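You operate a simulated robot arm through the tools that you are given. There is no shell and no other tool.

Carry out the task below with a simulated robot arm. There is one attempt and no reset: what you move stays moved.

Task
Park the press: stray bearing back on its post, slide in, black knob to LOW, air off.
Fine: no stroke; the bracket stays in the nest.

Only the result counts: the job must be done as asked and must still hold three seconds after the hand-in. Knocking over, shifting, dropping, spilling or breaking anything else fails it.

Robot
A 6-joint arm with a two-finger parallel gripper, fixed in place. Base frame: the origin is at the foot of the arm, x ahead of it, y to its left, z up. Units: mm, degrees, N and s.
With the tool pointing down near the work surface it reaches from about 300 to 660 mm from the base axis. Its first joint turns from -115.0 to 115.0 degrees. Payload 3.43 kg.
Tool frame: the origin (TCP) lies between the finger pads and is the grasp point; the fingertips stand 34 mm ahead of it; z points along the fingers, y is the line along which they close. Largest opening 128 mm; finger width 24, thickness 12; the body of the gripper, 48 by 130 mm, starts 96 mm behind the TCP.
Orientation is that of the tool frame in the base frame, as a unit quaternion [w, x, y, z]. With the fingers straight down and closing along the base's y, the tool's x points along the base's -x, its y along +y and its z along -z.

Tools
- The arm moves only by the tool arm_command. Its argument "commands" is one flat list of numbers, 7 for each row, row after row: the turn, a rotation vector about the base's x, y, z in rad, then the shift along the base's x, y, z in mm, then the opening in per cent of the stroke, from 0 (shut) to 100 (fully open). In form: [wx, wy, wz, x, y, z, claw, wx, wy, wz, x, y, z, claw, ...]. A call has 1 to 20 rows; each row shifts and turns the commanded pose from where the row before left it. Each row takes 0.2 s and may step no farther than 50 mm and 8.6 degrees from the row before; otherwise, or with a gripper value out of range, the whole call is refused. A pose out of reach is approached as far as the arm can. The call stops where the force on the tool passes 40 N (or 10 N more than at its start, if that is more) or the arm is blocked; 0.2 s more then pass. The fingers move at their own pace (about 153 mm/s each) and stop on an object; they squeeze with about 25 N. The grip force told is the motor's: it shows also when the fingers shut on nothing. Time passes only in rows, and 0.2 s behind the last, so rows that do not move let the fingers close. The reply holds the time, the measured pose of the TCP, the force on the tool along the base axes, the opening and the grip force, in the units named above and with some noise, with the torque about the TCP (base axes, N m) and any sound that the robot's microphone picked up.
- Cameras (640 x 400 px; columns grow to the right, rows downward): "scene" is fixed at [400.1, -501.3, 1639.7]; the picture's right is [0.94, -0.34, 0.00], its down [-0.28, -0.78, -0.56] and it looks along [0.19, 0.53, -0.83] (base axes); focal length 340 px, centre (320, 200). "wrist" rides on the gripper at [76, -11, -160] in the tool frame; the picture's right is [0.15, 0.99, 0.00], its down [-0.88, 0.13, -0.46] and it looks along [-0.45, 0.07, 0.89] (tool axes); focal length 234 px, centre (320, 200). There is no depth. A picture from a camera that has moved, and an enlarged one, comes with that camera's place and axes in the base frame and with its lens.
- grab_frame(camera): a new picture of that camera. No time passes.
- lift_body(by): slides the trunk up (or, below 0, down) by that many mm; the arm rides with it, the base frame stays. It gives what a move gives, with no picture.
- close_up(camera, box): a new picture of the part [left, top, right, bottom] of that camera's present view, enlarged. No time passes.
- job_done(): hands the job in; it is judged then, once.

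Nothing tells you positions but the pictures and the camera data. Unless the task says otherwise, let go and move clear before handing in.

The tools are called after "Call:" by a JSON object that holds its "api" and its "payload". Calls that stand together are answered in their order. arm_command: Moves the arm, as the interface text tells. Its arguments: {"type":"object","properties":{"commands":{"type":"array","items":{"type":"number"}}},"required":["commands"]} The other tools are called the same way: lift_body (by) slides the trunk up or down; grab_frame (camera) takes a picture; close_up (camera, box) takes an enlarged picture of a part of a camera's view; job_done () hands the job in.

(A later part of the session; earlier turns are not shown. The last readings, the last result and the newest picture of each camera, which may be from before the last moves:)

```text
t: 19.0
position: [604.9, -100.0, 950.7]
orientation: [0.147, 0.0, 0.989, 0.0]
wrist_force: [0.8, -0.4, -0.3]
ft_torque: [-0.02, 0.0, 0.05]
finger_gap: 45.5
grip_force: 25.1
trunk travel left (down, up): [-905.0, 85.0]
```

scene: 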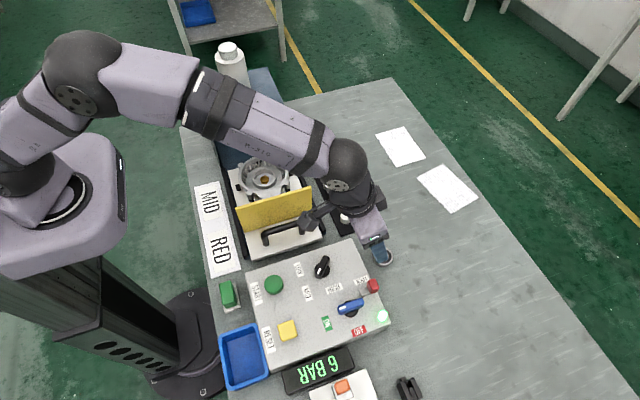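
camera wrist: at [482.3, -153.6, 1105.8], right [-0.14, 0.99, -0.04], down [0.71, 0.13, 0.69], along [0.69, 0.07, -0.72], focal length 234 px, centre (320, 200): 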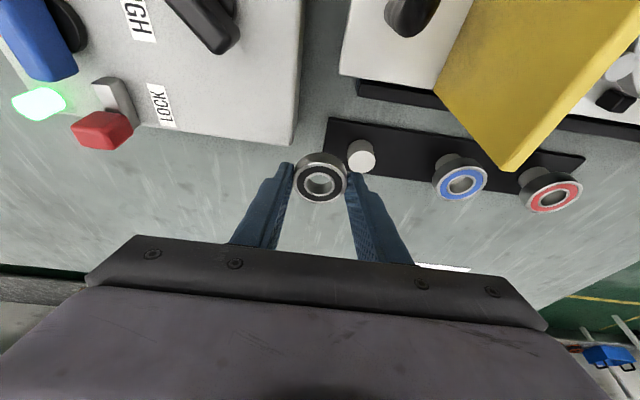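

The measured x has drifted about 1.5 mm across calls. I'll check the view before the final contact.

Call:
{"api": "close_up", "payload": {"camera": "wrist", "box": [240, 100, 400, 200]}}

Call:
{"api": "close_up", "payload": {"camera": "wrist", "box": [290, 150, 350, 200]}}

```text
4.00 times, centred on (320, 150) of wrist
camera zoom: at [483.1, -112.3, 1079.6], right [-0.14, 0.99, -0.04], down [0.71, 0.13, 0.69], along [0.69, 0.07, -0.72], focal length 937 px, centre (320, 400)
```

zoom: 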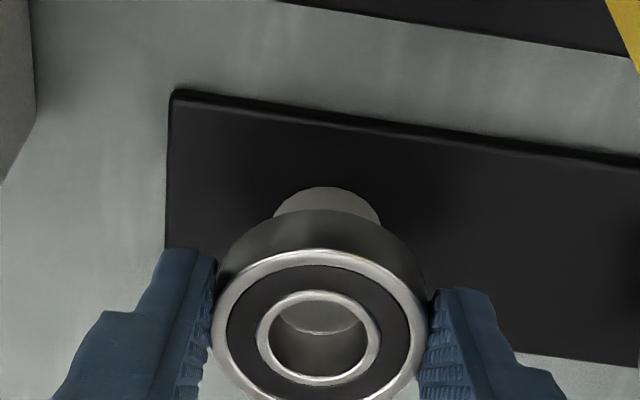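

```text
8.00 times, centred on (320, 175) of wrist
camera zoom: at [483.1, -112.3, 1079.6], right [-0.14, 0.99, -0.04], down [0.71, 0.13, 0.69], along [0.69, 0.07, -0.72], focal length 1873 px, centre (320, 400)
```

zoom: 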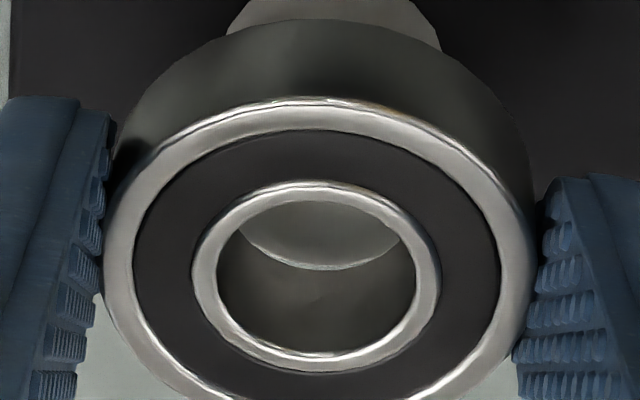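

The post top is visible through the bore, and camera and arm agree. I'll continue lowering in 1 mm steps until contact.

Call:
{"api": "arm_command", "payload": {"commands": [0, 0, 0, 0, 0, -1, 30, 0, 0, 0, 0, 0, -1, 30, 0, 0, 0, 0, 0, 0, 30]}}

Call:
{"api": "arm_command", "payload": {"commands": [0, 0, 0, 0, 0, -1, 30, 0, 0, 0, 0, 0, 0, 30]}}

```text
t: 19.8
position: [603.3, -101.5, 947.8]
orientation: [0.147, 0.0, 0.989, 0.0]
wrist_force: [0.4, 0.2, -0.9]
ft_torque: [-0.03, 0.0, 0.04]
finger_gap: 45.8
grip_force: 25.2
trunk travel left (down, up): [-905.0, 85.0]
```

```text
t: 20.4
position: [602.8, -100.7, 946.4]
orientation: [0.146, 0.0, 0.989, 0.0]
wrist_force: [0.7, -0.3, -1.1]
ft_torque: [0.0, 0.02, -0.05]
finger_gap: 45.5
grip_force: 25.5
trunk travel left (down, up): [-905.0, 85.0]
```

Call:
{"api": "arm_command", "payload": {"commands": [0, 0, 0, 0, 0, -1, 30, 0, 0, 0, 0, 0, 0, 30]}}

Call:
{"api": "close_up", "payload": {"camera": "wrist", "box": [240, 100, 400, 200]}}

Call:
{"api": "close_up", "payload": {"camera": "scene", "box": [320, 190, 370, 230]}}

```text
t: 21.0
position: [604.1, -101.7, 946.0]
orientation: [0.148, -0.001, 0.989, 0.0]
wrist_force: [0.0, -0.3, -1.2]
ft_torque: [-0.01, -0.05, -0.02]
finger_gap: 45.5
grip_force: 25.3
trunk travel left (down, up): [-905.0, 85.0]
```

```text
4.00 times, centred on (320, 150) of wrist
camera zoom: at [482.9, -112.8, 1075.5], right [-0.14, 0.99, -0.04], down [0.71, 0.13, 0.69], along [0.69, 0.07, -0.72], focal length 937 px, centre (320, 400)
```

zoom: 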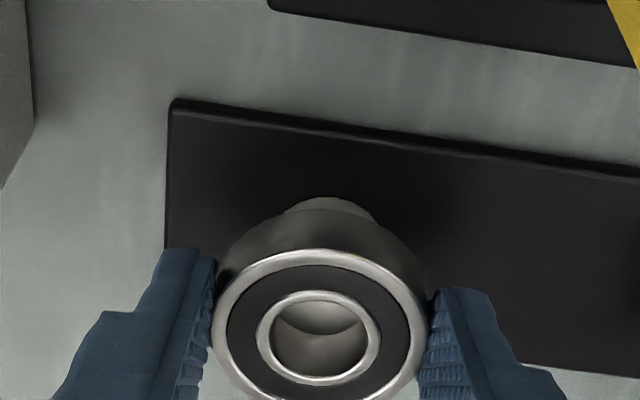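

```text
10.00 times, centred on (345, 210) of scene
camera zoom: at [400.1, -501.3, 1639.7], right [0.94, -0.34, 0.0], down [-0.28, -0.78, -0.56], along [0.19, 0.53, -0.83], focal length 3398 px, centre (70, 100)
```

zoom: 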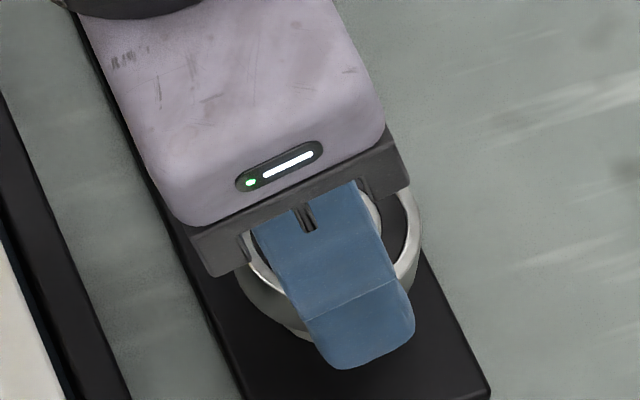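

Still no contact, with the bearing within a couple of millimetres of the post top. I'll keep lowering carefully.

Call:
{"api": "arm_command", "payload": {"commands": [0, 0, 0, 0, 0, -1, 30, 0, 0, 0, 0, 0, 0, 30]}}

Call:
{"api": "arm_command", "payload": {"commands": [0, 0, 0, 0, 0, -1, 30, 0, 0, 0, 0, 0, 0, 30]}}

```text
t: 21.6
position: [602.6, -100.4, 944.7]
orientation: [0.148, 0.0, 0.989, -0.001]
wrist_force: [0.3, -0.3, -1.1]
ft_torque: [-0.01, -0.01, -0.01]
finger_gap: 45.6
grip_force: 25.0
trunk travel left (down, up): [-905.0, 85.0]
```

```text
t: 22.2
position: [602.8, -101.2, 944.2]
orientation: [0.147, 0.0, 0.989, 0.0]
wrist_force: [0.6, 0.4, -1.1]
ft_torque: [0.03, -0.01, -0.03]
finger_gap: 45.8
grip_force: 25.1
trunk travel left (down, up): [-905.0, 85.0]
```

Call:
{"api": "arm_command", "payload": {"commands": [0, 0, 0, 0, 0, -1, 30, 0, 0, 0, 0, 0, 0, 30]}}

Call:
{"api": "close_up", "payload": {"camera": "wrist", "box": [290, 140, 350, 190]}}

```text
t: 22.8
position: [603.7, -100.0, 943.5]
orientation: [0.148, 0.0, 0.989, 0.0]
wrist_force: [-0.2, -1.2, 2.5]
ft_torque: [-0.08, -0.03, 0.0]
finger_gap: 45.6
grip_force: 25.2
trunk travel left (down, up): [-905.0, 85.0]
```

```text
8.00 times, centred on (320, 165) of wrist
camera zoom: at [482.6, -112.6, 1073.5], right [-0.14, 0.99, -0.04], down [0.71, 0.13, 0.69], along [0.69, 0.07, -0.72], focal length 1873 px, centre (320, 480)
```

zoom: 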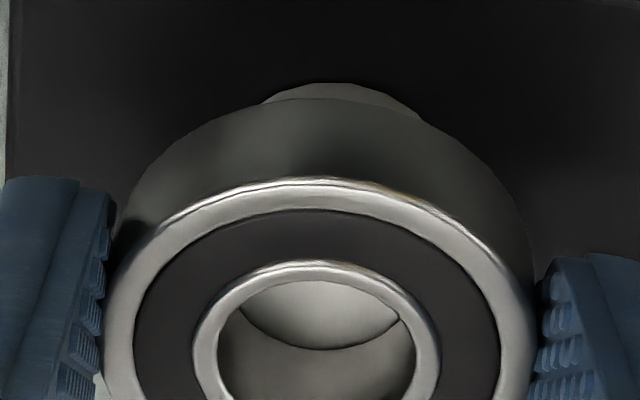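

Contact at TCP z≈943.5, so the post top is at z≈905. With that height fixed, the geometry puts the post about 3 mm further in +x than the bearing's centre. I'll lift slightly, shift +3 mm and set it down again.

Call:
{"api": "arm_command", "payload": {"commands": [0, 0, 0, 0, 0, 3, 30, 0, 0, 0, 3.2, 0.2, 0, 30, 0, 0, 0, 0, 0, 0, 30]}}

Call:
{"api": "arm_command", "payload": {"commands": [0, 0, 0, 0, 0, -1, 30, 0, 0, 0, 0, 0, -1, 30, 0, 0, 0, 0, 0, 0, 30]}}

Call:
{"api": "close_up", "payload": {"camera": "wrist", "box": [290, 140, 350, 190]}}

```text
t: 23.6
position: [606.7, -100.9, 945.6]
orientation: [0.148, 0.0, 0.989, 0.0]
wrist_force: [0.3, 0.7, -1.3]
ft_torque: [0.0, -0.01, 0.01]
finger_gap: 45.7
grip_force: 25.0
trunk travel left (down, up): [-905.0, 85.0]
```

```text
t: 24.4
position: [606.2, -101.6, 943.4]
orientation: [0.147, 0.0, 0.989, 0.0]
wrist_force: [0.2, 0.4, -0.6]
ft_torque: [0.0, 0.01, -0.02]
finger_gap: 45.7
grip_force: 25.1
trunk travel left (down, up): [-905.0, 85.0]
```

```text
8.00 times, centred on (320, 165) of wrist
camera zoom: at [485.5, -113.2, 1073.7], right [-0.14, 0.99, -0.04], down [0.71, 0.13, 0.69], along [0.69, 0.07, -0.72], focal length 1873 px, centre (320, 480)
```

zoom: 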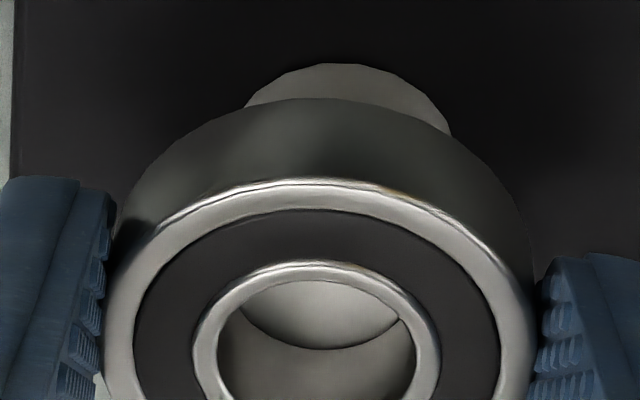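

The bearing is about to touch. I'll compare how much post shows behind it with the already-seated bearings.

Call:
{"api": "grab_frame", "payload": {"camera": "wrist"}}

Call:
{"api": "close_up", "payload": {"camera": "wrist", "box": [440, 150, 600, 250]}}

```text
taken
camera wrist: at [485.5, -113.2, 1073.7], right [-0.14, 0.99, -0.04], down [0.71, 0.13, 0.69], along [0.69, 0.07, -0.72], focal length 234 px, centre (320, 200)
```

wrist: 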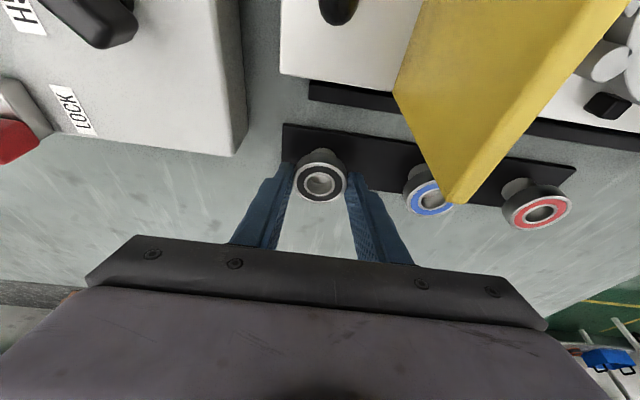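

```text
4.00 times, centred on (520, 200) of wrist
camera zoom: at [485.5, -113.2, 1073.7], right [-0.14, 0.99, -0.04], down [0.71, 0.13, 0.69], along [0.69, 0.07, -0.72], focal length 937 px, centre (-480, 200)
```

zoom: 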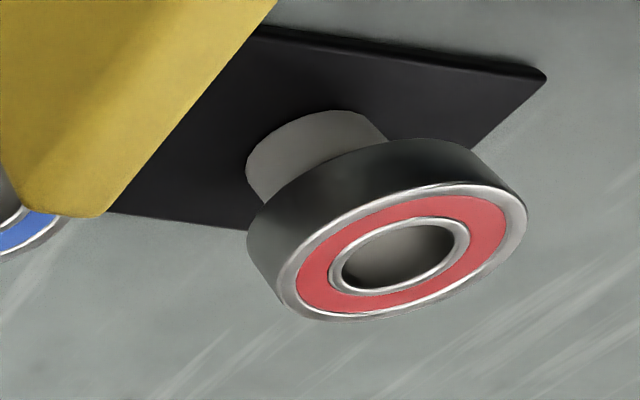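

Our bearing's x (613.4) now matches the seated red one (613.2). I'll lower to contact with a small +0.4 mm y trim.

Call:
{"api": "arm_command", "payload": {"commands": [0, 0, 0, 0, 0.4, -0.7, 30, 0, 0, 0, 0, 0, 0, 30]}}

Call:
{"api": "arm_command", "payload": {"commands": [0, 0, 0, 0, 0, -0.7, 30, 0, 0, 0, 0, 0, 0, 30]}}

```text
t: 25.0
position: [605.2, -100.1, 944.6]
orientation: [0.148, -0.001, 0.989, 0.001]
wrist_force: [0.4, 0.5, 1.3]
ft_torque: [0.03, -0.03, 0.02]
finger_gap: 46.0
grip_force: 25.0
trunk travel left (down, up): [-905.0, 85.0]
```

```text
t: 25.6
position: [605.8, -100.8, 943.2]
orientation: [0.148, 0.0, 0.989, 0.0]
wrist_force: [-0.2, -2.7, 6.9]
ft_torque: [-0.15, -0.11, -0.02]
finger_gap: 45.7
grip_force: 25.3
trunk travel left (down, up): [-905.0, 85.0]
```

Contact is at about 7 N. I'll release gently.

Call:
{"api": "arm_command", "payload": {"commands": [0, 0, 0, 0, 0, 0.4, 34, 0, 0, 0, 0, 0, 0, 38, 0, 0, 0, 0, 0, 0, 44, 0, 0, 0, 0, 0, 0, 52, 0, 0, 0, 0, 0, 0, 52]}}

Call:
{"api": "close_up", "payload": {"camera": "wrist", "box": [240, 110, 400, 210]}}

```text
t: 26.8
position: [605.1, -100.6, 944.1]
orientation: [0.148, 0.0, 0.989, 0.0]
wrist_force: [-0.6, 0.3, -0.1]
ft_torque: [0.0, 0.02, -0.03]
finger_gap: 66.5
grip_force: 0.1
trunk travel left (down, up): [-905.0, 85.0]
```

```text
4.00 times, centred on (320, 160) of wrist
camera zoom: at [485.4, -112.3, 1072.6], right [-0.14, 0.99, -0.04], down [0.71, 0.13, 0.69], along [0.69, 0.07, -0.72], focal length 937 px, centre (320, 360)
```

zoom: 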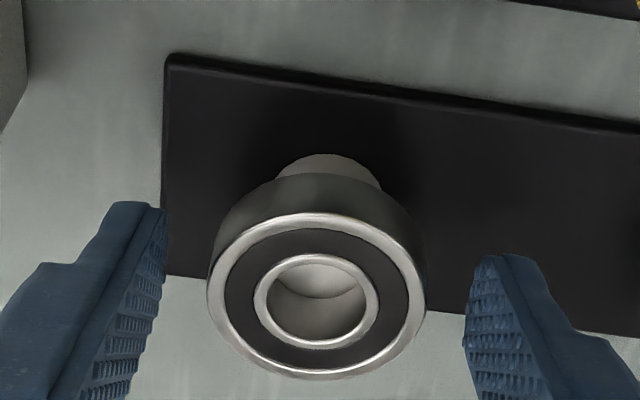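

The bearing sits level on its post and the fingers are clear of it. I'll rise straight up, level the tool and check.

Call:
{"api": "arm_command", "payload": {"commands": [0, 0, 0, 0, 0, 10, 52, 0, 0, 0, 0, 0, 25, 52, 0, 0, 0, 0, 0, 40, 52, 0, 0, 0, 0, 0, 40, 52]}}

Call:
{"api": "grab_frame", "payload": {"camera": "wrist"}}

Call:
{"api": "close_up", "payload": {"camera": "wrist", "box": [240, 90, 480, 210]}}

```text
t: 27.8
position: [606.1, -99.3, 1060.8]
orientation: [0.147, 0.001, 0.989, 0.0]
wrist_force: [-0.7, -0.1, 0.2]
ft_torque: [0.02, -0.01, -0.04]
finger_gap: 66.5
grip_force: 0.1
trunk travel left (down, up): [-905.0, 85.0]
```

```text
taken
camera wrist: at [485.7, -111.2, 1189.6], right [-0.14, 0.99, -0.04], down [0.71, 0.13, 0.69], along [0.69, 0.07, -0.72], focal length 234 px, centre (320, 200)
```

wrist: 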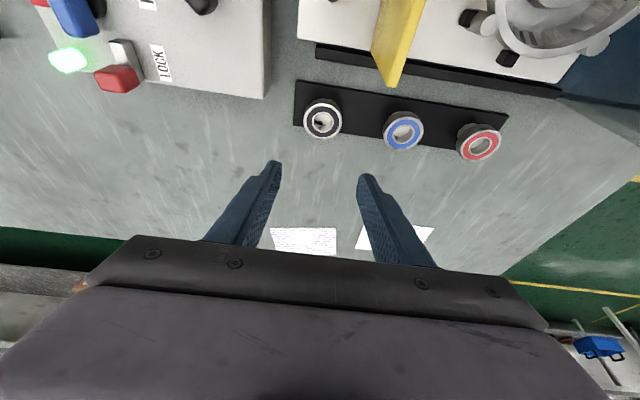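

```text
2.67 times, centred on (360, 150) of wrist
camera zoom: at [485.7, -111.2, 1189.6], right [-0.14, 0.99, -0.04], down [0.71, 0.13, 0.69], along [0.69, 0.07, -0.72], focal length 624 px, centre (213, 333)
```

zoom: 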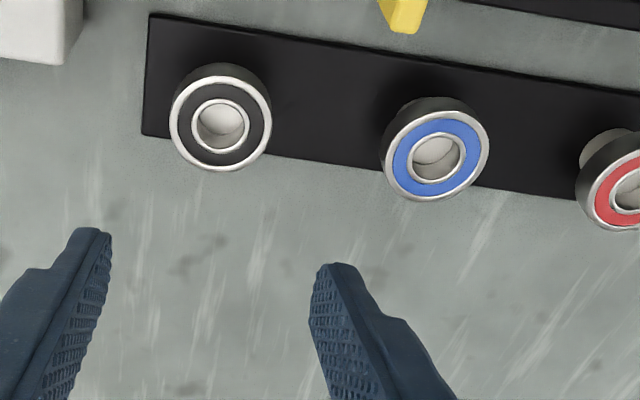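

The bearing is on its post, in line with the other two. Next I'll level the tool and move back to study the slide and its handle.

Call:
{"api": "arm_command", "payload": {"commands": [0, 0.148, 0, 0, 0, 15, 52, 0, 0.148, 0, 0, 0, 15, 52, 0, 0, 0, -40, -15, 0, 52, 0, 0, 0, -45, -15, 0, 52, 0, 0, 0, -45, -15, 0, 52, 0, 0, 0, -45, -15, 0, 52]}}

Call:
{"api": "grab_frame", "payload": {"camera": "wrist"}}

Call:
{"api": "grab_frame", "payload": {"camera": "scene"}}

```text
t: 29.2
position: [428.6, -166.0, 1088.6]
orientation: [0.002, 0.0, 1.0, 0.0]
wrist_force: [1.4, 0.1, -0.3]
ft_torque: [-0.01, -0.05, 0.03]
finger_gap: 66.6
grip_force: 0.1
trunk travel left (down, up): [-905.0, 85.0]
```

```text
taken
camera wrist: at [350.9, -176.8, 1246.1], right [-0.15, 0.99, 0.0], down [0.88, 0.13, 0.46], along [0.45, 0.07, -0.89], focal length 234 px, centre (320, 200)
```

wrist: 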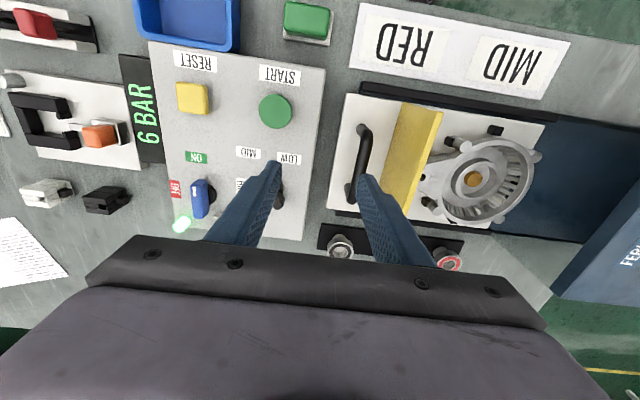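

```text
taken
```

scene: 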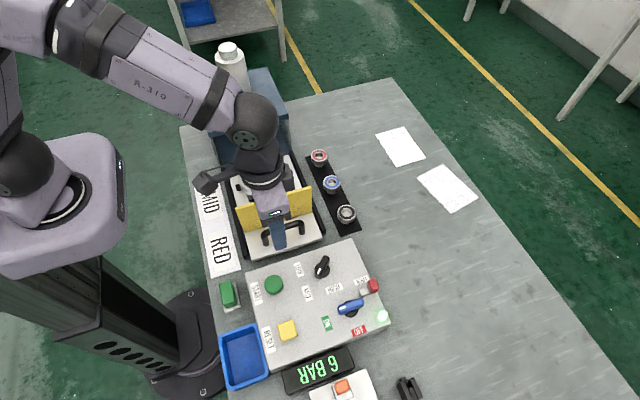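

Call:
{"api": "close_up", "payload": {"camera": "wrist", "box": [310, 70, 590, 245]}}

Call:
{"api": "close_up", "payload": {"camera": "scene", "box": [200, 60, 340, 260]}}

```text
2.29 times, centred on (450, 158) of wrist
camera zoom: at [350.9, -176.8, 1246.1], right [-0.15, 0.99, 0.0], down [0.88, 0.13, 0.46], along [0.45, 0.07, -0.89], focal length 535 px, centre (23, 297)
```

zoom: 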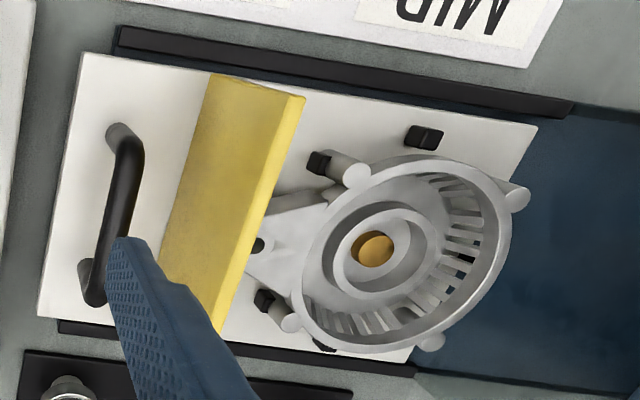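

```text
2.00 times, centred on (270, 160) of scene
camera zoom: at [400.1, -501.3, 1639.7], right [0.94, -0.34, 0.0], down [-0.28, -0.78, -0.56], along [0.19, 0.53, -0.83], focal length 680 px, centre (420, 280)
```

zoom: 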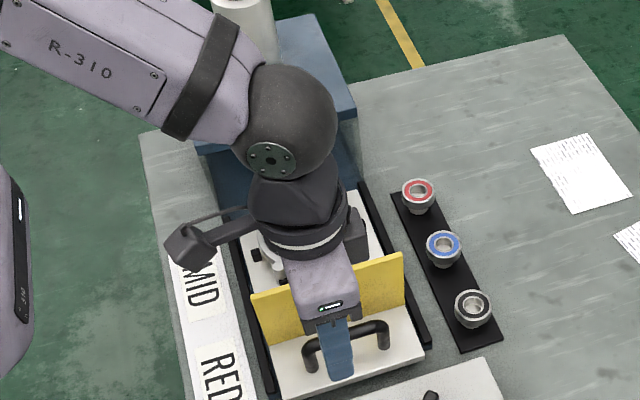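

The slide's handle bar runs along x from about 396 to 490 at y≈-118 and z≈963, and it must travel toward +y into the press. I'll close the fingers and lower them just in front of the bar's centre, ready to push.

Call:
{"api": "arm_command", "payload": {"commands": [0, 0, 0, 14, 19, 0, 20, 0, 0, 0, 0, 0, -20, 0, 0, 0, 0, 0, 0, -25, 0, 0, 0, 0, 0, 0, -25, 0]}}

Call:
{"api": "grab_frame", "payload": {"camera": "wrist"}}

Call:
{"api": "close_up", "payload": {"camera": "scene", "box": [210, 150, 350, 260]}}

```text
t: 30.2
position: [445.3, -140.6, 1018.7]
orientation: [0.0, 0.0, 1.0, 0.0]
wrist_force: [-0.1, 0.8, 0.6]
ft_torque: [-0.04, 0.02, 0.02]
finger_gap: 0.2
grip_force: 25.7
trunk travel left (down, up): [-905.0, 85.0]
```

```text
taken
camera wrist: at [367.4, -153.3, 1176.4], right [-0.15, 0.99, 0.0], down [0.88, 0.13, 0.46], along [0.45, 0.07, -0.89], focal length 234 px, centre (320, 200)
```

wrist: 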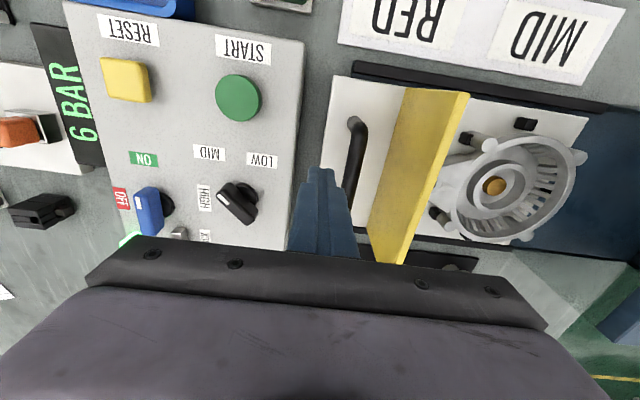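

```text
3.64 times, centred on (280, 205) of scene
camera zoom: at [400.1, -501.3, 1639.7], right [0.94, -0.34, 0.0], down [-0.28, -0.78, -0.56], along [0.19, 0.53, -0.83], focal length 1236 px, centre (466, 182)
```

zoom: 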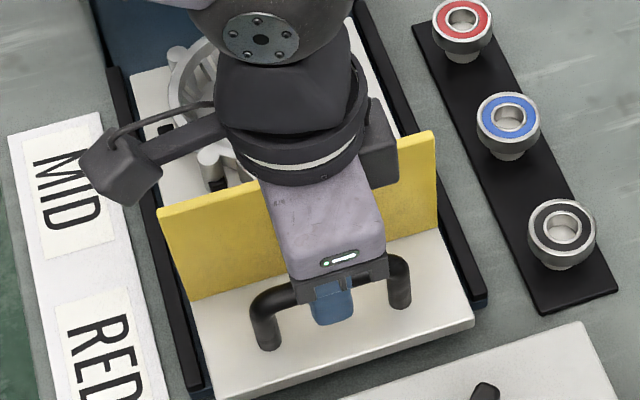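

I'll back off 8 mm in y for clearance, then lower the fingertips beside the bar.

Call:
{"api": "arm_command", "payload": {"commands": [0, 0, 0, -2, -8, 0, 0, 0, 0, 0, 0, 0, -15, 0, 0, 0, 0, 0, 0, -14, 0, 0, 0, 0, 0, 0, -13, 0]}}

Call:
{"api": "grab_frame", "payload": {"camera": "wrist"}}

Call:
{"api": "close_up", "payload": {"camera": "wrist", "box": [240, 80, 440, 240]}}

```text
t: 31.2
position: [444.3, -149.1, 976.8]
orientation: [-0.001, -0.001, 1.0, 0.0]
wrist_force: [-0.1, 0.0, 0.0]
ft_torque: [-0.01, 0.07, -0.03]
finger_gap: 0.0
grip_force: 25.4
trunk travel left (down, up): [-905.0, 85.0]
```

```text
taken
camera wrist: at [366.4, -161.6, 1134.7], right [-0.15, 0.99, 0.0], down [0.88, 0.13, 0.46], along [0.45, 0.07, -0.89], focal length 234 px, centre (320, 200)
```

wrist: 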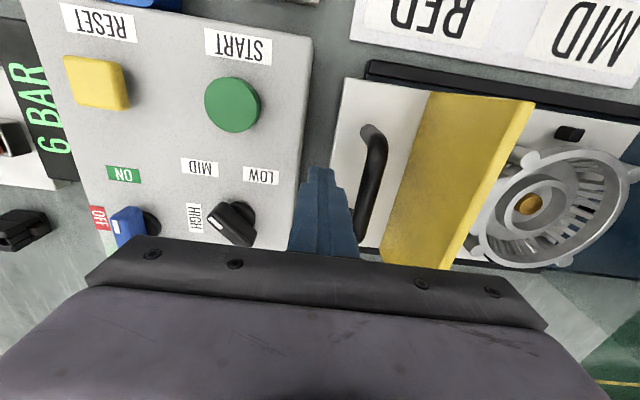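

```text
2.50 times, centred on (340, 160) of wrist
camera zoom: at [366.4, -161.6, 1134.7], right [-0.15, 0.99, 0.0], down [0.88, 0.13, 0.46], along [0.45, 0.07, -0.89], focal length 585 px, centre (270, 300)
```

zoom: 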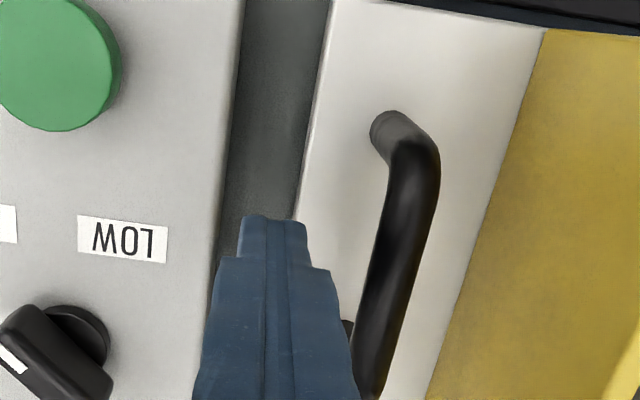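

The closed fingers are next to the bar with a small gap. I'll push gently in +y to find the contact.

Call:
{"api": "arm_command", "payload": {"commands": [0, 0, 0, 0, 5, 0, 0, 0, 0, 0, 0, 5, 0, 0, 0, 0, 0, 0, 5, 0, 0, 0, 0, 0, 0, 5, 0, 0]}}

Call:
{"api": "arm_command", "payload": {"commands": [0, 0, 0, 0, 6, 0, 0, 0, 0, 0, 0, 6, 0, 0, 0, 0, 0, 0, 6, 0, 0, 0, 0, 0, 0, 6, 0, 0]}}

Call:
{"api": "close_up", "payload": {"camera": "scene", "box": [190, 100, 350, 270]}}

```text
t: 32.2
position: [443.4, -129.7, 975.7]
orientation: [0.0, 0.0, 1.0, 0.0]
wrist_force: [0.3, 0.0, 0.0]
ft_torque: [0.01, 0.01, -0.04]
finger_gap: 0.2
grip_force: 25.1
trunk travel left (down, up): [-905.0, 85.0]
```

```text
t: 33.2
position: [442.1, -106.6, 977.6]
orientation: [0.0, 0.0, 1.0, 0.0]
wrist_force: [-0.3, -0.8, 0.5]
ft_torque: [-0.04, 0.0, 0.02]
finger_gap: 0.0
grip_force: 24.7
trunk travel left (down, up): [-905.0, 85.0]
```

```text
2.35 times, centred on (270, 185) of scene
camera zoom: at [400.1, -501.3, 1639.7], right [0.94, -0.34, 0.0], down [-0.28, -0.78, -0.56], along [0.19, 0.53, -0.83], focal length 800 px, centre (438, 235)
```

zoom: 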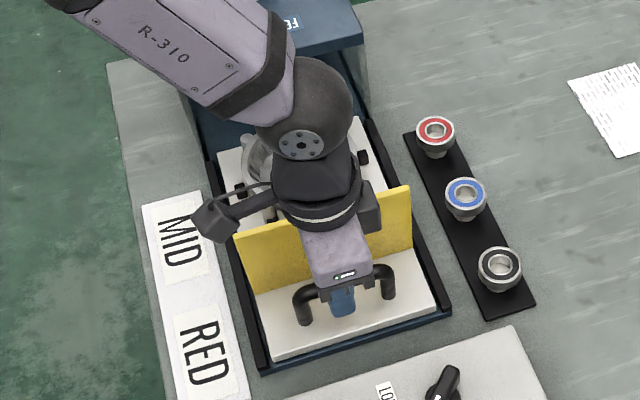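

The slide is moving with very little force. I'll keep pushing steadily.

Call:
{"api": "arm_command", "payload": {"commands": [0, 0, 0, 0, 7, 0, 0, 0, 0, 0, 0, 7, 0, 0, 0, 0, 0, 0, 7, 0, 0, 0, 0, 0, 0, 7, 0, 0, 0, 0, 0, 0, 7, 0, 0, 0, 0, 0, 0, 7, 0, 0, 0, 0, 0, 0, 7, 0, 0, 0, 0, 0, 0, 7, 0, 0, 0, 0, 0, 0, 7, 0, 0, 0, 0, 0, 0, 7, 0, 0]}}

Call:
{"api": "close_up", "payload": {"camera": "scene", "box": [190, 60, 350, 270]}}

Call:
{"api": "grab_frame", "payload": {"camera": "wrist"}}

```text
t: 35.4
position: [442.9, -35.5, 976.9]
orientation: [0.0, 0.001, 1.0, 0.0]
wrist_force: [0.4, -1.8, -1.2]
ft_torque: [-0.06, -0.01, -0.01]
finger_gap: 0.0
grip_force: 24.8
trunk travel left (down, up): [-905.0, 85.0]
```

```text
1.90 times, centred on (270, 165) of scene
camera zoom: at [400.1, -501.3, 1639.7], right [0.94, -0.34, 0.0], down [-0.28, -0.78, -0.56], along [0.19, 0.53, -0.83], focal length 647 px, centre (415, 267)
```

zoom: 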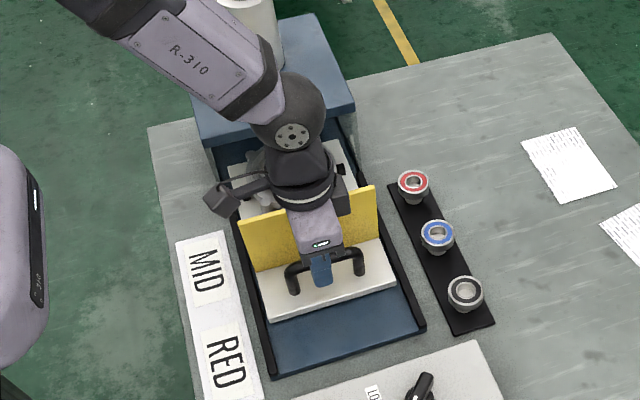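

```text
taken
camera wrist: at [365.8, -47.2, 1134.8], right [-0.15, 0.99, 0.0], down [0.88, 0.13, 0.46], along [0.45, 0.07, -0.89], focal length 234 px, centre (320, 200)
```

wrist: 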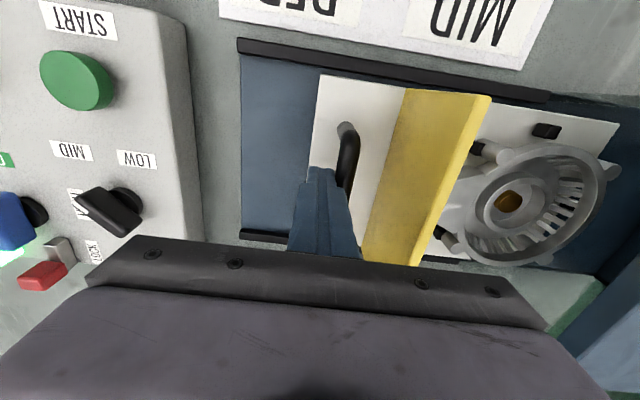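

The bracket is riding steadily in the nest. I'll keep pushing.

Call:
{"api": "arm_command", "payload": {"commands": [0, 0, 0, 0, 7, 0, 0, 0, 0, 0, 0, 7, 0, 0, 0, 0, 0, 0, 7, 0, 0, 0, 0, 0, 0, 7, 0, 0, 0, 0, 0, 0, 7, 0, 0, 0, 0, 0, 0, 7, 0, 0, 0, 0, 0, 0, 7, 0, 0, 0, 0, 0, 0, 7, 0, 0, 0, 0, 0, 0, 7, 0, 0, 0, 0, 0, 0, 7, 0, 0]}}

Call:
{"api": "close_up", "payload": {"camera": "scene", "box": [190, 60, 350, 270]}}

Call:
{"api": "grab_frame", "payload": {"camera": "wrist"}}

```text
t: 37.6
position: [444.0, 36.0, 976.7]
orientation: [0.001, 0.0, 1.0, 0.0]
wrist_force: [-0.5, 0.0, 0.3]
ft_torque: [-0.01, 0.0, 0.04]
finger_gap: 0.0
grip_force: 25.1
trunk travel left (down, up): [-905.0, 85.0]
```

```text
1.90 times, centred on (270, 165) of scene
camera zoom: at [400.1, -501.3, 1639.7], right [0.94, -0.34, 0.0], down [-0.28, -0.78, -0.56], along [0.19, 0.53, -0.83], focal length 647 px, centre (415, 267)
```

zoom: 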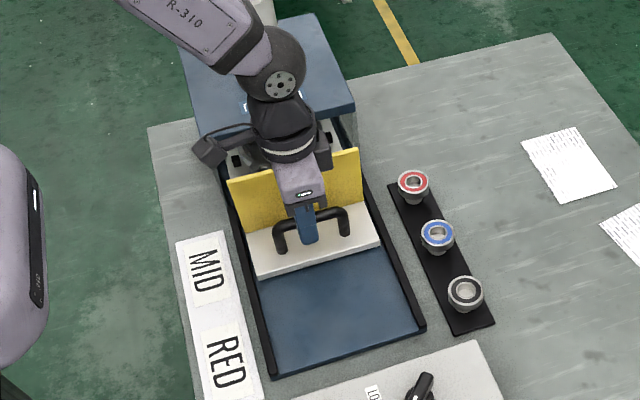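

```text
taken
camera wrist: at [366.0, 23.7, 1134.7], right [-0.15, 0.99, 0.0], down [0.88, 0.13, 0.46], along [0.45, 0.07, -0.89], focal length 234 px, centre (320, 200)
```

wrist: 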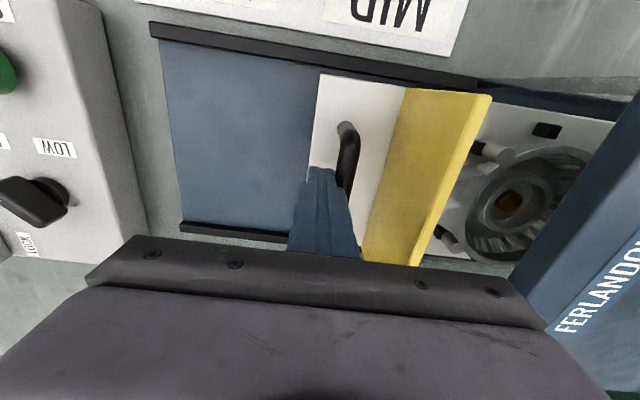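

I'll check the clearance between the gripper and the housing's front edge before pushing further.

Call:
{"api": "close_up", "payload": {"camera": "wrist", "box": [440, 60, 640, 380]}}

Call:
{"api": "close_up", "payload": {"camera": "scene", "box": [185, 50, 305, 190]}}

```text
1.25 times, centred on (540, 220) of wrist
camera zoom: at [366.0, 23.7, 1134.7], right [-0.15, 0.99, 0.0], down [0.88, 0.13, 0.46], along [0.45, 0.07, -0.89], focal length 293 px, centre (45, 175)
```

zoom: 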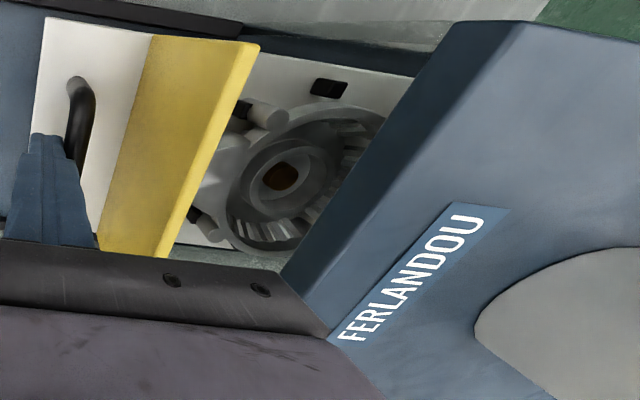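

```text
2.86 times, centred on (245, 120) of scene
camera zoom: at [400.1, -501.3, 1639.7], right [0.94, -0.34, 0.0], down [-0.28, -0.78, -0.56], along [0.19, 0.53, -0.83], focal length 971 px, centre (534, 429)
```

zoom: 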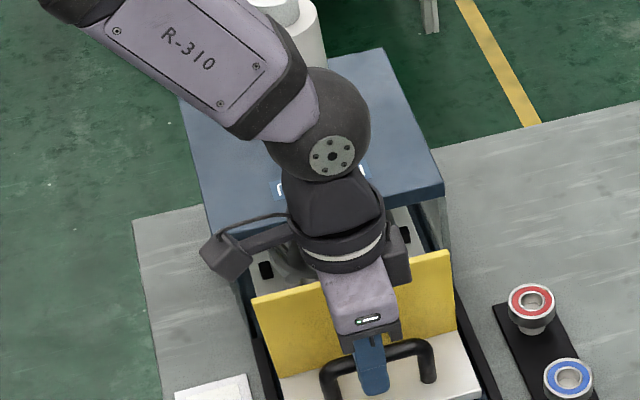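

The housing's front lip is at y≈227 and its top is at z≈995, well below the gripper body, so there's room. I'll continue with smaller steps toward the end stop.

Call:
{"api": "arm_command", "payload": {"commands": [0, 0, 0, 0, 7, 0, 0, 0, 0, 0, 0, 7, 0, 0, 0, 0, 0, 0, 7, 0, 0, 0, 0, 0, 0, 7, 0, 0, 0, 0, 0, 0, 7, 0, 0, 0, 0, 0, 0, 7, 0, 0, 0, 0, 0, 0, 7, 0, 0, 0, 0, 0, 0, 7, 0, 0]}}

Call:
{"api": "close_up", "payload": {"camera": "scene", "box": [190, 60, 350, 270]}}

Call:
{"api": "grab_frame", "payload": {"camera": "wrist"}}

```text
t: 39.4
position: [443.4, 92.3, 977.5]
orientation: [0.0, 0.0, 1.0, 0.0]
wrist_force: [-0.4, 0.2, 0.2]
ft_torque: [-0.03, 0.0, -0.03]
finger_gap: 0.1
grip_force: 25.5
trunk travel left (down, up): [-905.0, 85.0]
```

```text
1.90 times, centred on (270, 165) of scene
camera zoom: at [400.1, -501.3, 1639.7], right [0.94, -0.34, 0.0], down [-0.28, -0.78, -0.56], along [0.19, 0.53, -0.83], focal length 647 px, centre (415, 267)
```

zoom: 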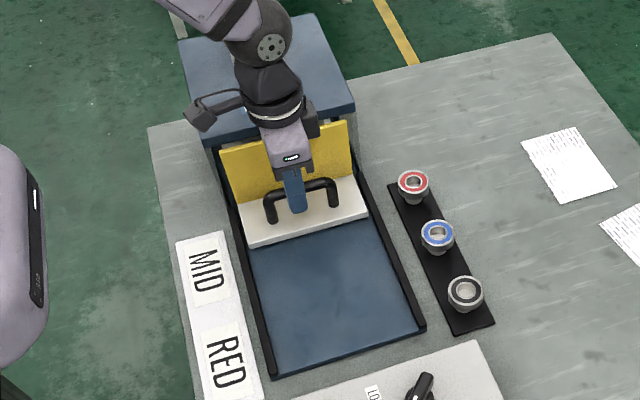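

```text
taken
camera wrist: at [365.6, 79.6, 1135.4], right [-0.15, 0.99, 0.0], down [0.88, 0.13, 0.46], along [0.45, 0.07, -0.89], focal length 234 px, centre (320, 200)
```

wrist: 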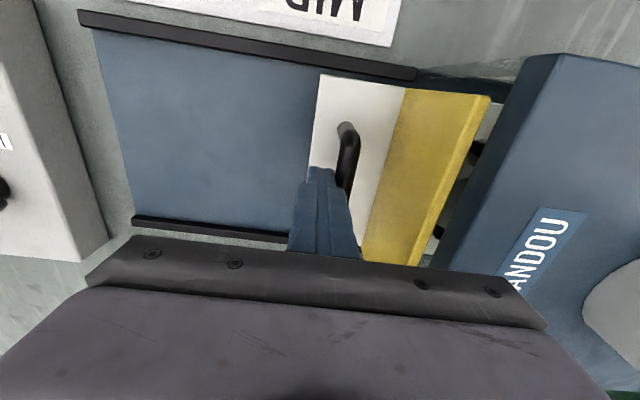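

The guard is nearing the housing, with roughly 50 mm left. I'll push slower and watch the force.

Call:
{"api": "arm_command", "payload": {"commands": [0, 0, 0, 0, 5, 0, 0, 0, 0, 0, 0, 5, 0, 0, 0, 0, 0, 0, 5, 0, 0, 0, 0, 0, 0, 5, 0, 0, 0, 0, 0, 0, 5, 0, 0, 0, 0, 0, 0, 5, 0, 0]}}

Call:
{"api": "grab_frame", "payload": {"camera": "wrist"}}

Call:
{"api": "close_up", "payload": {"camera": "scene", "box": [190, 60, 350, 270]}}

```text
t: 40.1
position: [442.8, 92.2, 977.4]
orientation: [-0.002, 0.0, 1.0, -0.004]
wrist_force: [3.9, -27.6, 2.9]
ft_torque: [-0.45, -0.13, -0.05]
finger_gap: 0.0
grip_force: 25.3
trunk travel left (down, up): [-905.0, 85.0]
stopped in row 3: the force on the tool passed its limit at 44 N (the readings are from after the stop); the commanded pose is now the measured one
```

```text
taken
camera wrist: at [366.2, 81.8, 1135.7], right [-0.15, 0.99, -0.01], down [0.88, 0.13, 0.45], along [0.45, 0.06, -0.89], focal length 234 px, centre (320, 200)
```

wrist: 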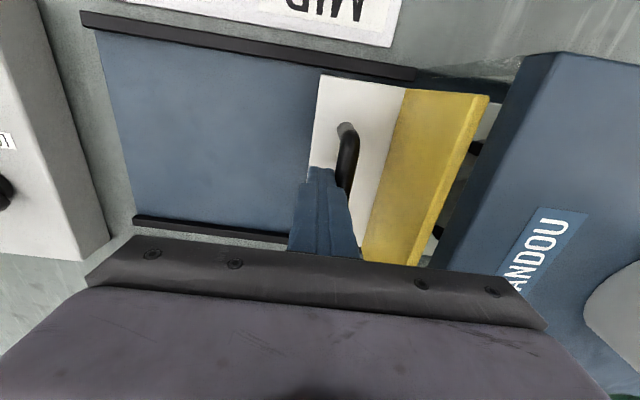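

```text
1.90 times, centred on (270, 165) of scene
camera zoom: at [400.1, -501.3, 1639.7], right [0.94, -0.34, 0.0], down [-0.28, -0.78, -0.56], along [0.19, 0.53, -0.83], focal length 647 px, centre (415, 267)
```

zoom: 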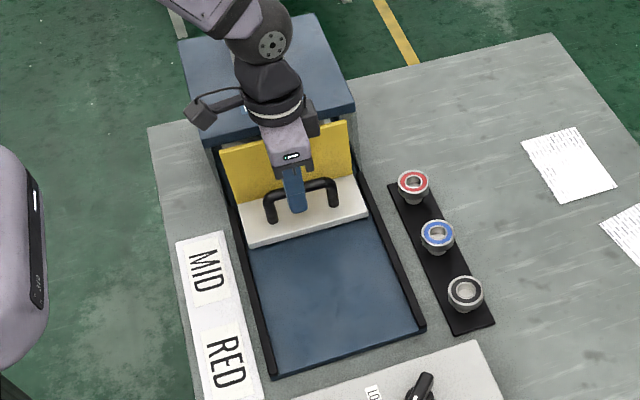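

The slide met a firm stop at TCP y≈92, with the guard still short of the housing lip. I need to see whether this is the end stop or an obstruction.

Call:
{"api": "close_up", "payload": {"camera": "wrist", "box": [380, 40, 640, 300]}}

Call:
{"api": "close_up", "payload": {"camera": "scene", "box": [225, 90, 305, 150]}}

Call:
{"api": "close_up", "payload": {"camera": "scene", "box": [180, 30, 300, 130]}}

```text
1.54 times, centred on (510, 170) of wrist
camera zoom: at [366.2, 81.8, 1135.7], right [-0.15, 0.99, -0.01], down [0.88, 0.13, 0.45], along [0.45, 0.06, -0.89], focal length 360 px, centre (28, 246)
```

zoom: 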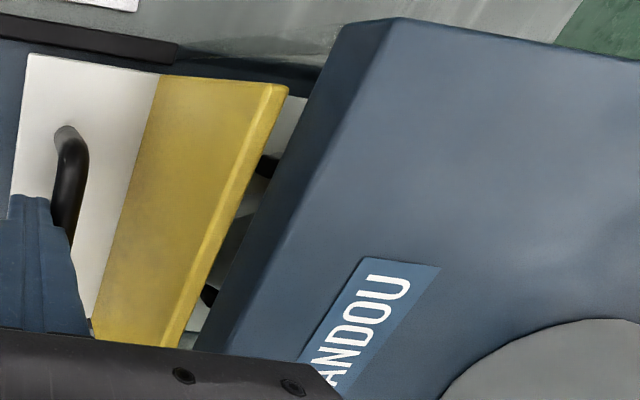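

```text
6.67 times, centred on (265, 120) of scene
camera zoom: at [400.1, -501.3, 1639.7], right [0.94, -0.34, 0.0], down [-0.28, -0.78, -0.56], along [0.19, 0.53, -0.83], focal length 2265 px, centre (687, 733)
```

zoom: 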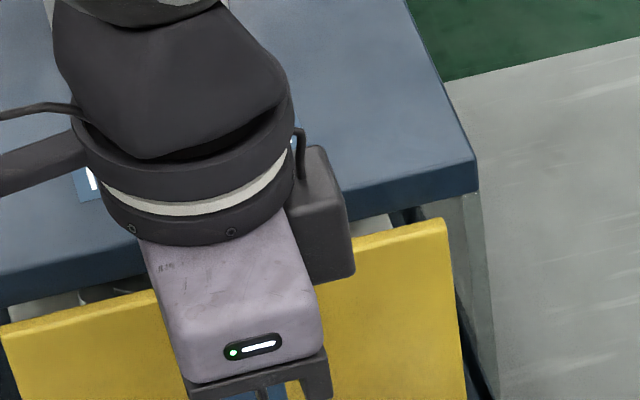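

```text
4.00 times, centred on (240, 80) of scene
camera zoom: at [400.1, -501.3, 1639.7], right [0.94, -0.34, 0.0], down [-0.28, -0.78, -0.56], along [0.19, 0.53, -0.83], focal length 1359 px, centre (640, 680)
```

zoom: 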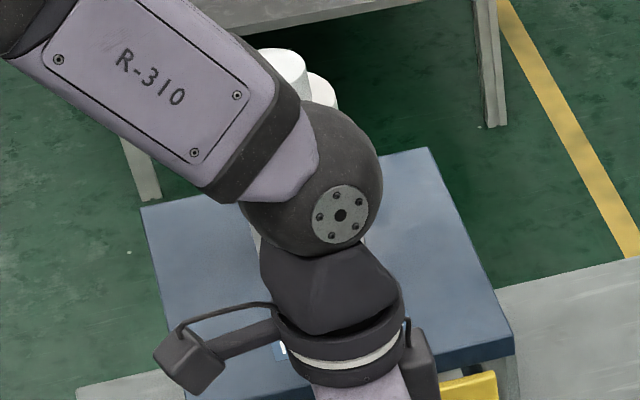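

The corrected geometry puts the housing lip at y≈167, z≈1036, and the nest is now centred under the cylinder at y≈270. So this is the true end stop and the slide is in. I'll back off and rise clear.

Call:
{"api": "arm_command", "payload": {"commands": [0, 0, 0, 0, -5, 0, 0, 0, 0, 0, 0, -10, 0, 0, 0, 0, 0, 0, -15, 0, 0, 0, 0, 0, 0, 0, 40, 0, 0, 0, 0, 0, 0, 45, 0, 0, 0, 0, 0, -40, 0, 20, 0, 0, 0, 0, -40, 0, 20]}}

Call:
{"api": "grab_frame", "payload": {"camera": "wrist"}}

Call:
{"api": "close_up", "payload": {"camera": "scene", "box": [190, 60, 350, 270]}}

```text
t: 41.7
position: [444.2, -14.0, 1062.3]
orientation: [-0.003, 0.0, 1.0, -0.002]
wrist_force: [0.0, 0.0, 0.0]
ft_torque: [0.03, 0.02, 0.01]
finger_gap: 25.8
grip_force: 0.1
trunk travel left (down, up): [-905.0, 85.0]
```

```text
taken
camera wrist: at [367.2, -24.9, 1220.0], right [-0.15, 0.99, -0.01], down [0.88, 0.13, 0.45], along [0.45, 0.06, -0.89], focal length 234 px, centre (320, 200)
```

wrist: 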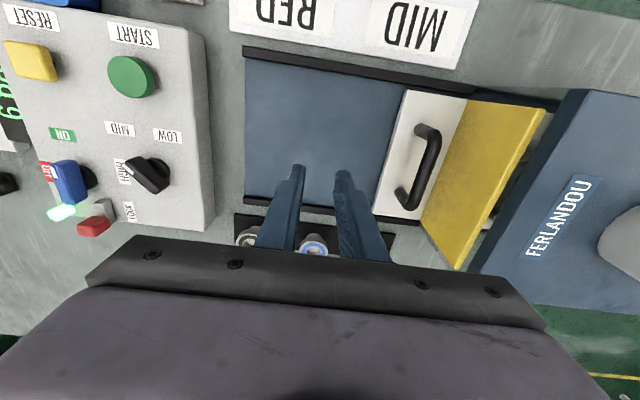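

```text
1.90 times, centred on (270, 165) of scene
camera zoom: at [400.1, -501.3, 1639.7], right [0.94, -0.34, 0.0], down [-0.28, -0.78, -0.56], along [0.19, 0.53, -0.83], focal length 647 px, centre (415, 267)
```

zoom: 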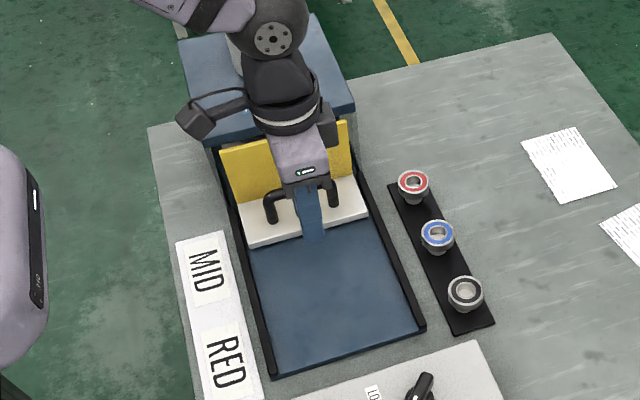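

The slide stayed fully in. Next is the black knob: I'll move over it with fingers open enough to see it and measure its angle.

Call:
{"api": "arm_command", "payload": {"commands": [0.004, -0.005, 0, 5, -42, 0, 40, 0, 0, 0, 5, -42, 0, 60, 0, 0, 0, 5, -42, 0, 60, 0, 0, 0, 5, -42, 0, 60, 0, 0, 0, 6, -43, 0, 60]}}

Call:
{"api": "grab_frame", "payload": {"camera": "wrist"}}

Call:
{"api": "close_up", "payload": {"camera": "wrist", "box": [240, 100, 400, 230]}}

```text
t: 42.9
position: [469.8, -225.2, 1059.9]
orientation: [0.001, 0.0, 1.0, 0.001]
wrist_force: [-0.4, 0.0, 0.2]
ft_torque: [0.0, 0.0, 0.0]
finger_gap: 76.9
grip_force: 0.1
trunk travel left (down, up): [-905.0, 85.0]
```

```text
taken
camera wrist: at [392.6, -236.7, 1219.3], right [-0.15, 0.99, 0.0], down [0.88, 0.13, 0.46], along [0.45, 0.07, -0.89], focal length 234 px, centre (320, 200)
```

wrist: 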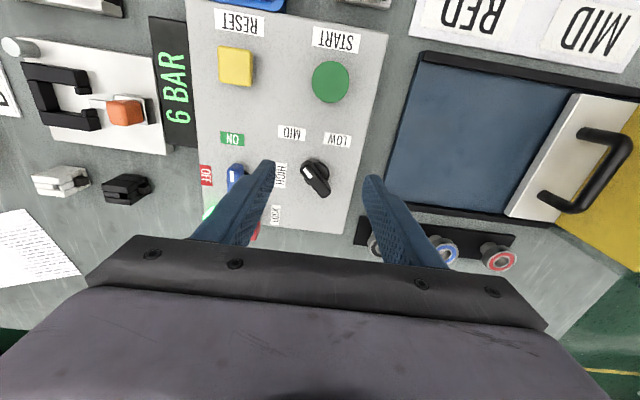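

```text
3.08 times, centred on (320, 165) of wrist
camera zoom: at [392.6, -236.7, 1219.3], right [-0.15, 0.99, 0.0], down [0.88, 0.13, 0.46], along [0.45, 0.07, -0.89], focal length 720 px, centre (320, 308)
```

zoom: 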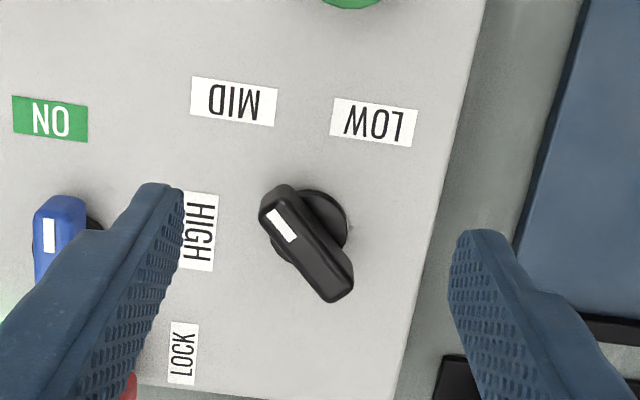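

The knob lever's top is at z≈956, centred near (502, -225), and points to MID about 43° off the -x axis. I'll rotate the gripper to straddle it and move directly above.

Call:
{"api": "arm_command", "payload": {"commands": [0, 0, 0.125, 5.6, 0.2, 0, 45, 0, 0, 0.125, 5.6, 0.2, 0, 45, 0, 0, 0.125, 5.6, 0.2, 0, 45, 0, 0, 0.125, 5.6, 0.2, 0, 45, 0, 0, 0.125, 5.6, 0.2, 0, 45, 0, 0, 0.125, 5.6, 0.2, 0, 45]}}

Call:
{"api": "grab_frame", "payload": {"camera": "wrist"}}

Call:
{"api": "close_up", "payload": {"camera": "wrist", "box": [240, 100, 400, 230]}}

```text
t: 44.3
position: [502.5, -223.6, 1062.1]
orientation: [0.001, -0.367, 0.93, -0.001]
wrist_force: [0.5, -0.2, 0.0]
ft_torque: [0.01, 0.0, -0.01]
finger_gap: 57.5
grip_force: 0.1
trunk travel left (down, up): [-905.0, 85.0]
```

```text
taken
camera wrist: at [453.2, -283.1, 1219.3], right [-0.78, 0.62, 0.0], down [0.55, 0.7, 0.46], along [0.29, 0.36, -0.89], focal length 234 px, centre (320, 200)
```

wrist: 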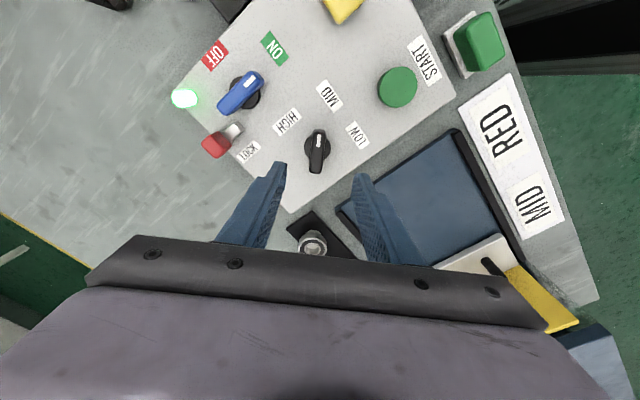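

```text
3.08 times, centred on (320, 165) of wrist
camera zoom: at [453.2, -283.1, 1219.3], right [-0.78, 0.62, 0.0], down [0.55, 0.7, 0.46], along [0.29, 0.36, -0.89], focal length 720 px, centre (320, 308)
```

zoom: 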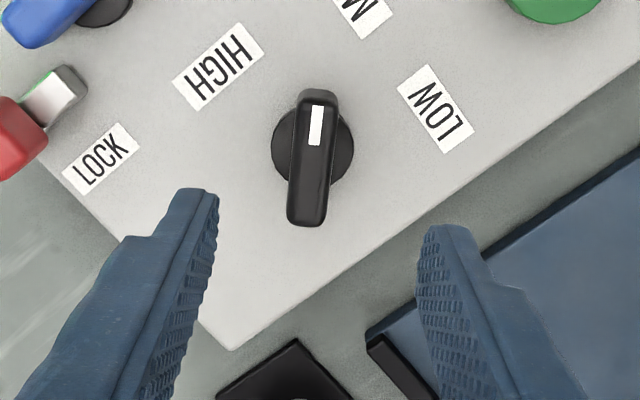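

The gripper is nearly aligned with the lever. I'll trim the yaw by 2° and the position by about 2 mm, then start descending.

Call:
{"api": "arm_command", "payload": {"commands": [0, 0, 0.035, 0.8, -2.4, -25, 40, 0, 0, 0, 0, 0, -30, 40, 0, 0, 0, 0, 0, -15, 40, 0, 0, 0, 0, 0, 0, 40]}}

Call:
{"api": "grab_frame", "payload": {"camera": "wrist"}}

Call:
{"api": "close_up", "payload": {"camera": "wrist", "box": [240, 100, 400, 230]}}

```text
t: 45.3
position: [502.1, -226.1, 991.3]
orientation: [0.001, -0.383, 0.924, 0.0]
wrist_force: [0.3, 0.2, 0.3]
ft_torque: [0.0, -0.04, -0.04]
finger_gap: 51.3
grip_force: 0.1
trunk travel left (down, up): [-905.0, 85.0]
```

```text
taken
camera wrist: at [454.5, -288.2, 1150.1], right [-0.8, 0.6, 0.0], down [0.53, 0.71, 0.46], along [0.27, 0.37, -0.89], focal length 234 px, centre (320, 200)
```

wrist: 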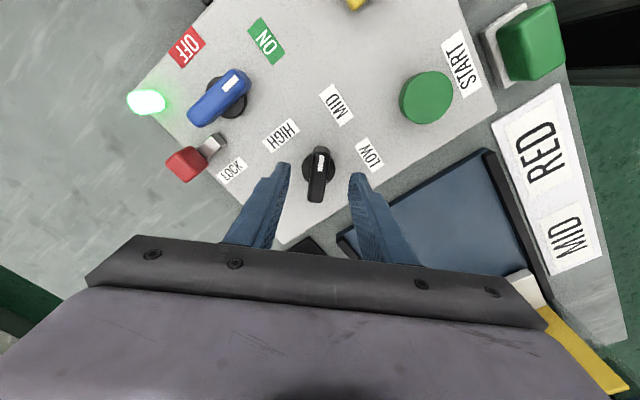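

```text
3.08 times, centred on (320, 165) of wrist
camera zoom: at [454.5, -288.2, 1150.1], right [-0.8, 0.6, 0.0], down [0.53, 0.71, 0.46], along [0.27, 0.37, -0.89], focal length 720 px, centre (320, 308)
```

zoom: 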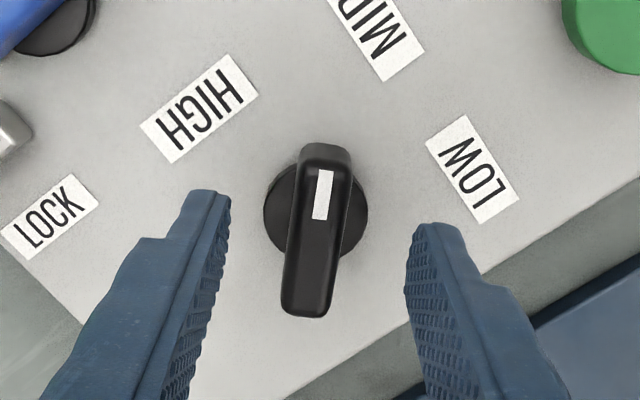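

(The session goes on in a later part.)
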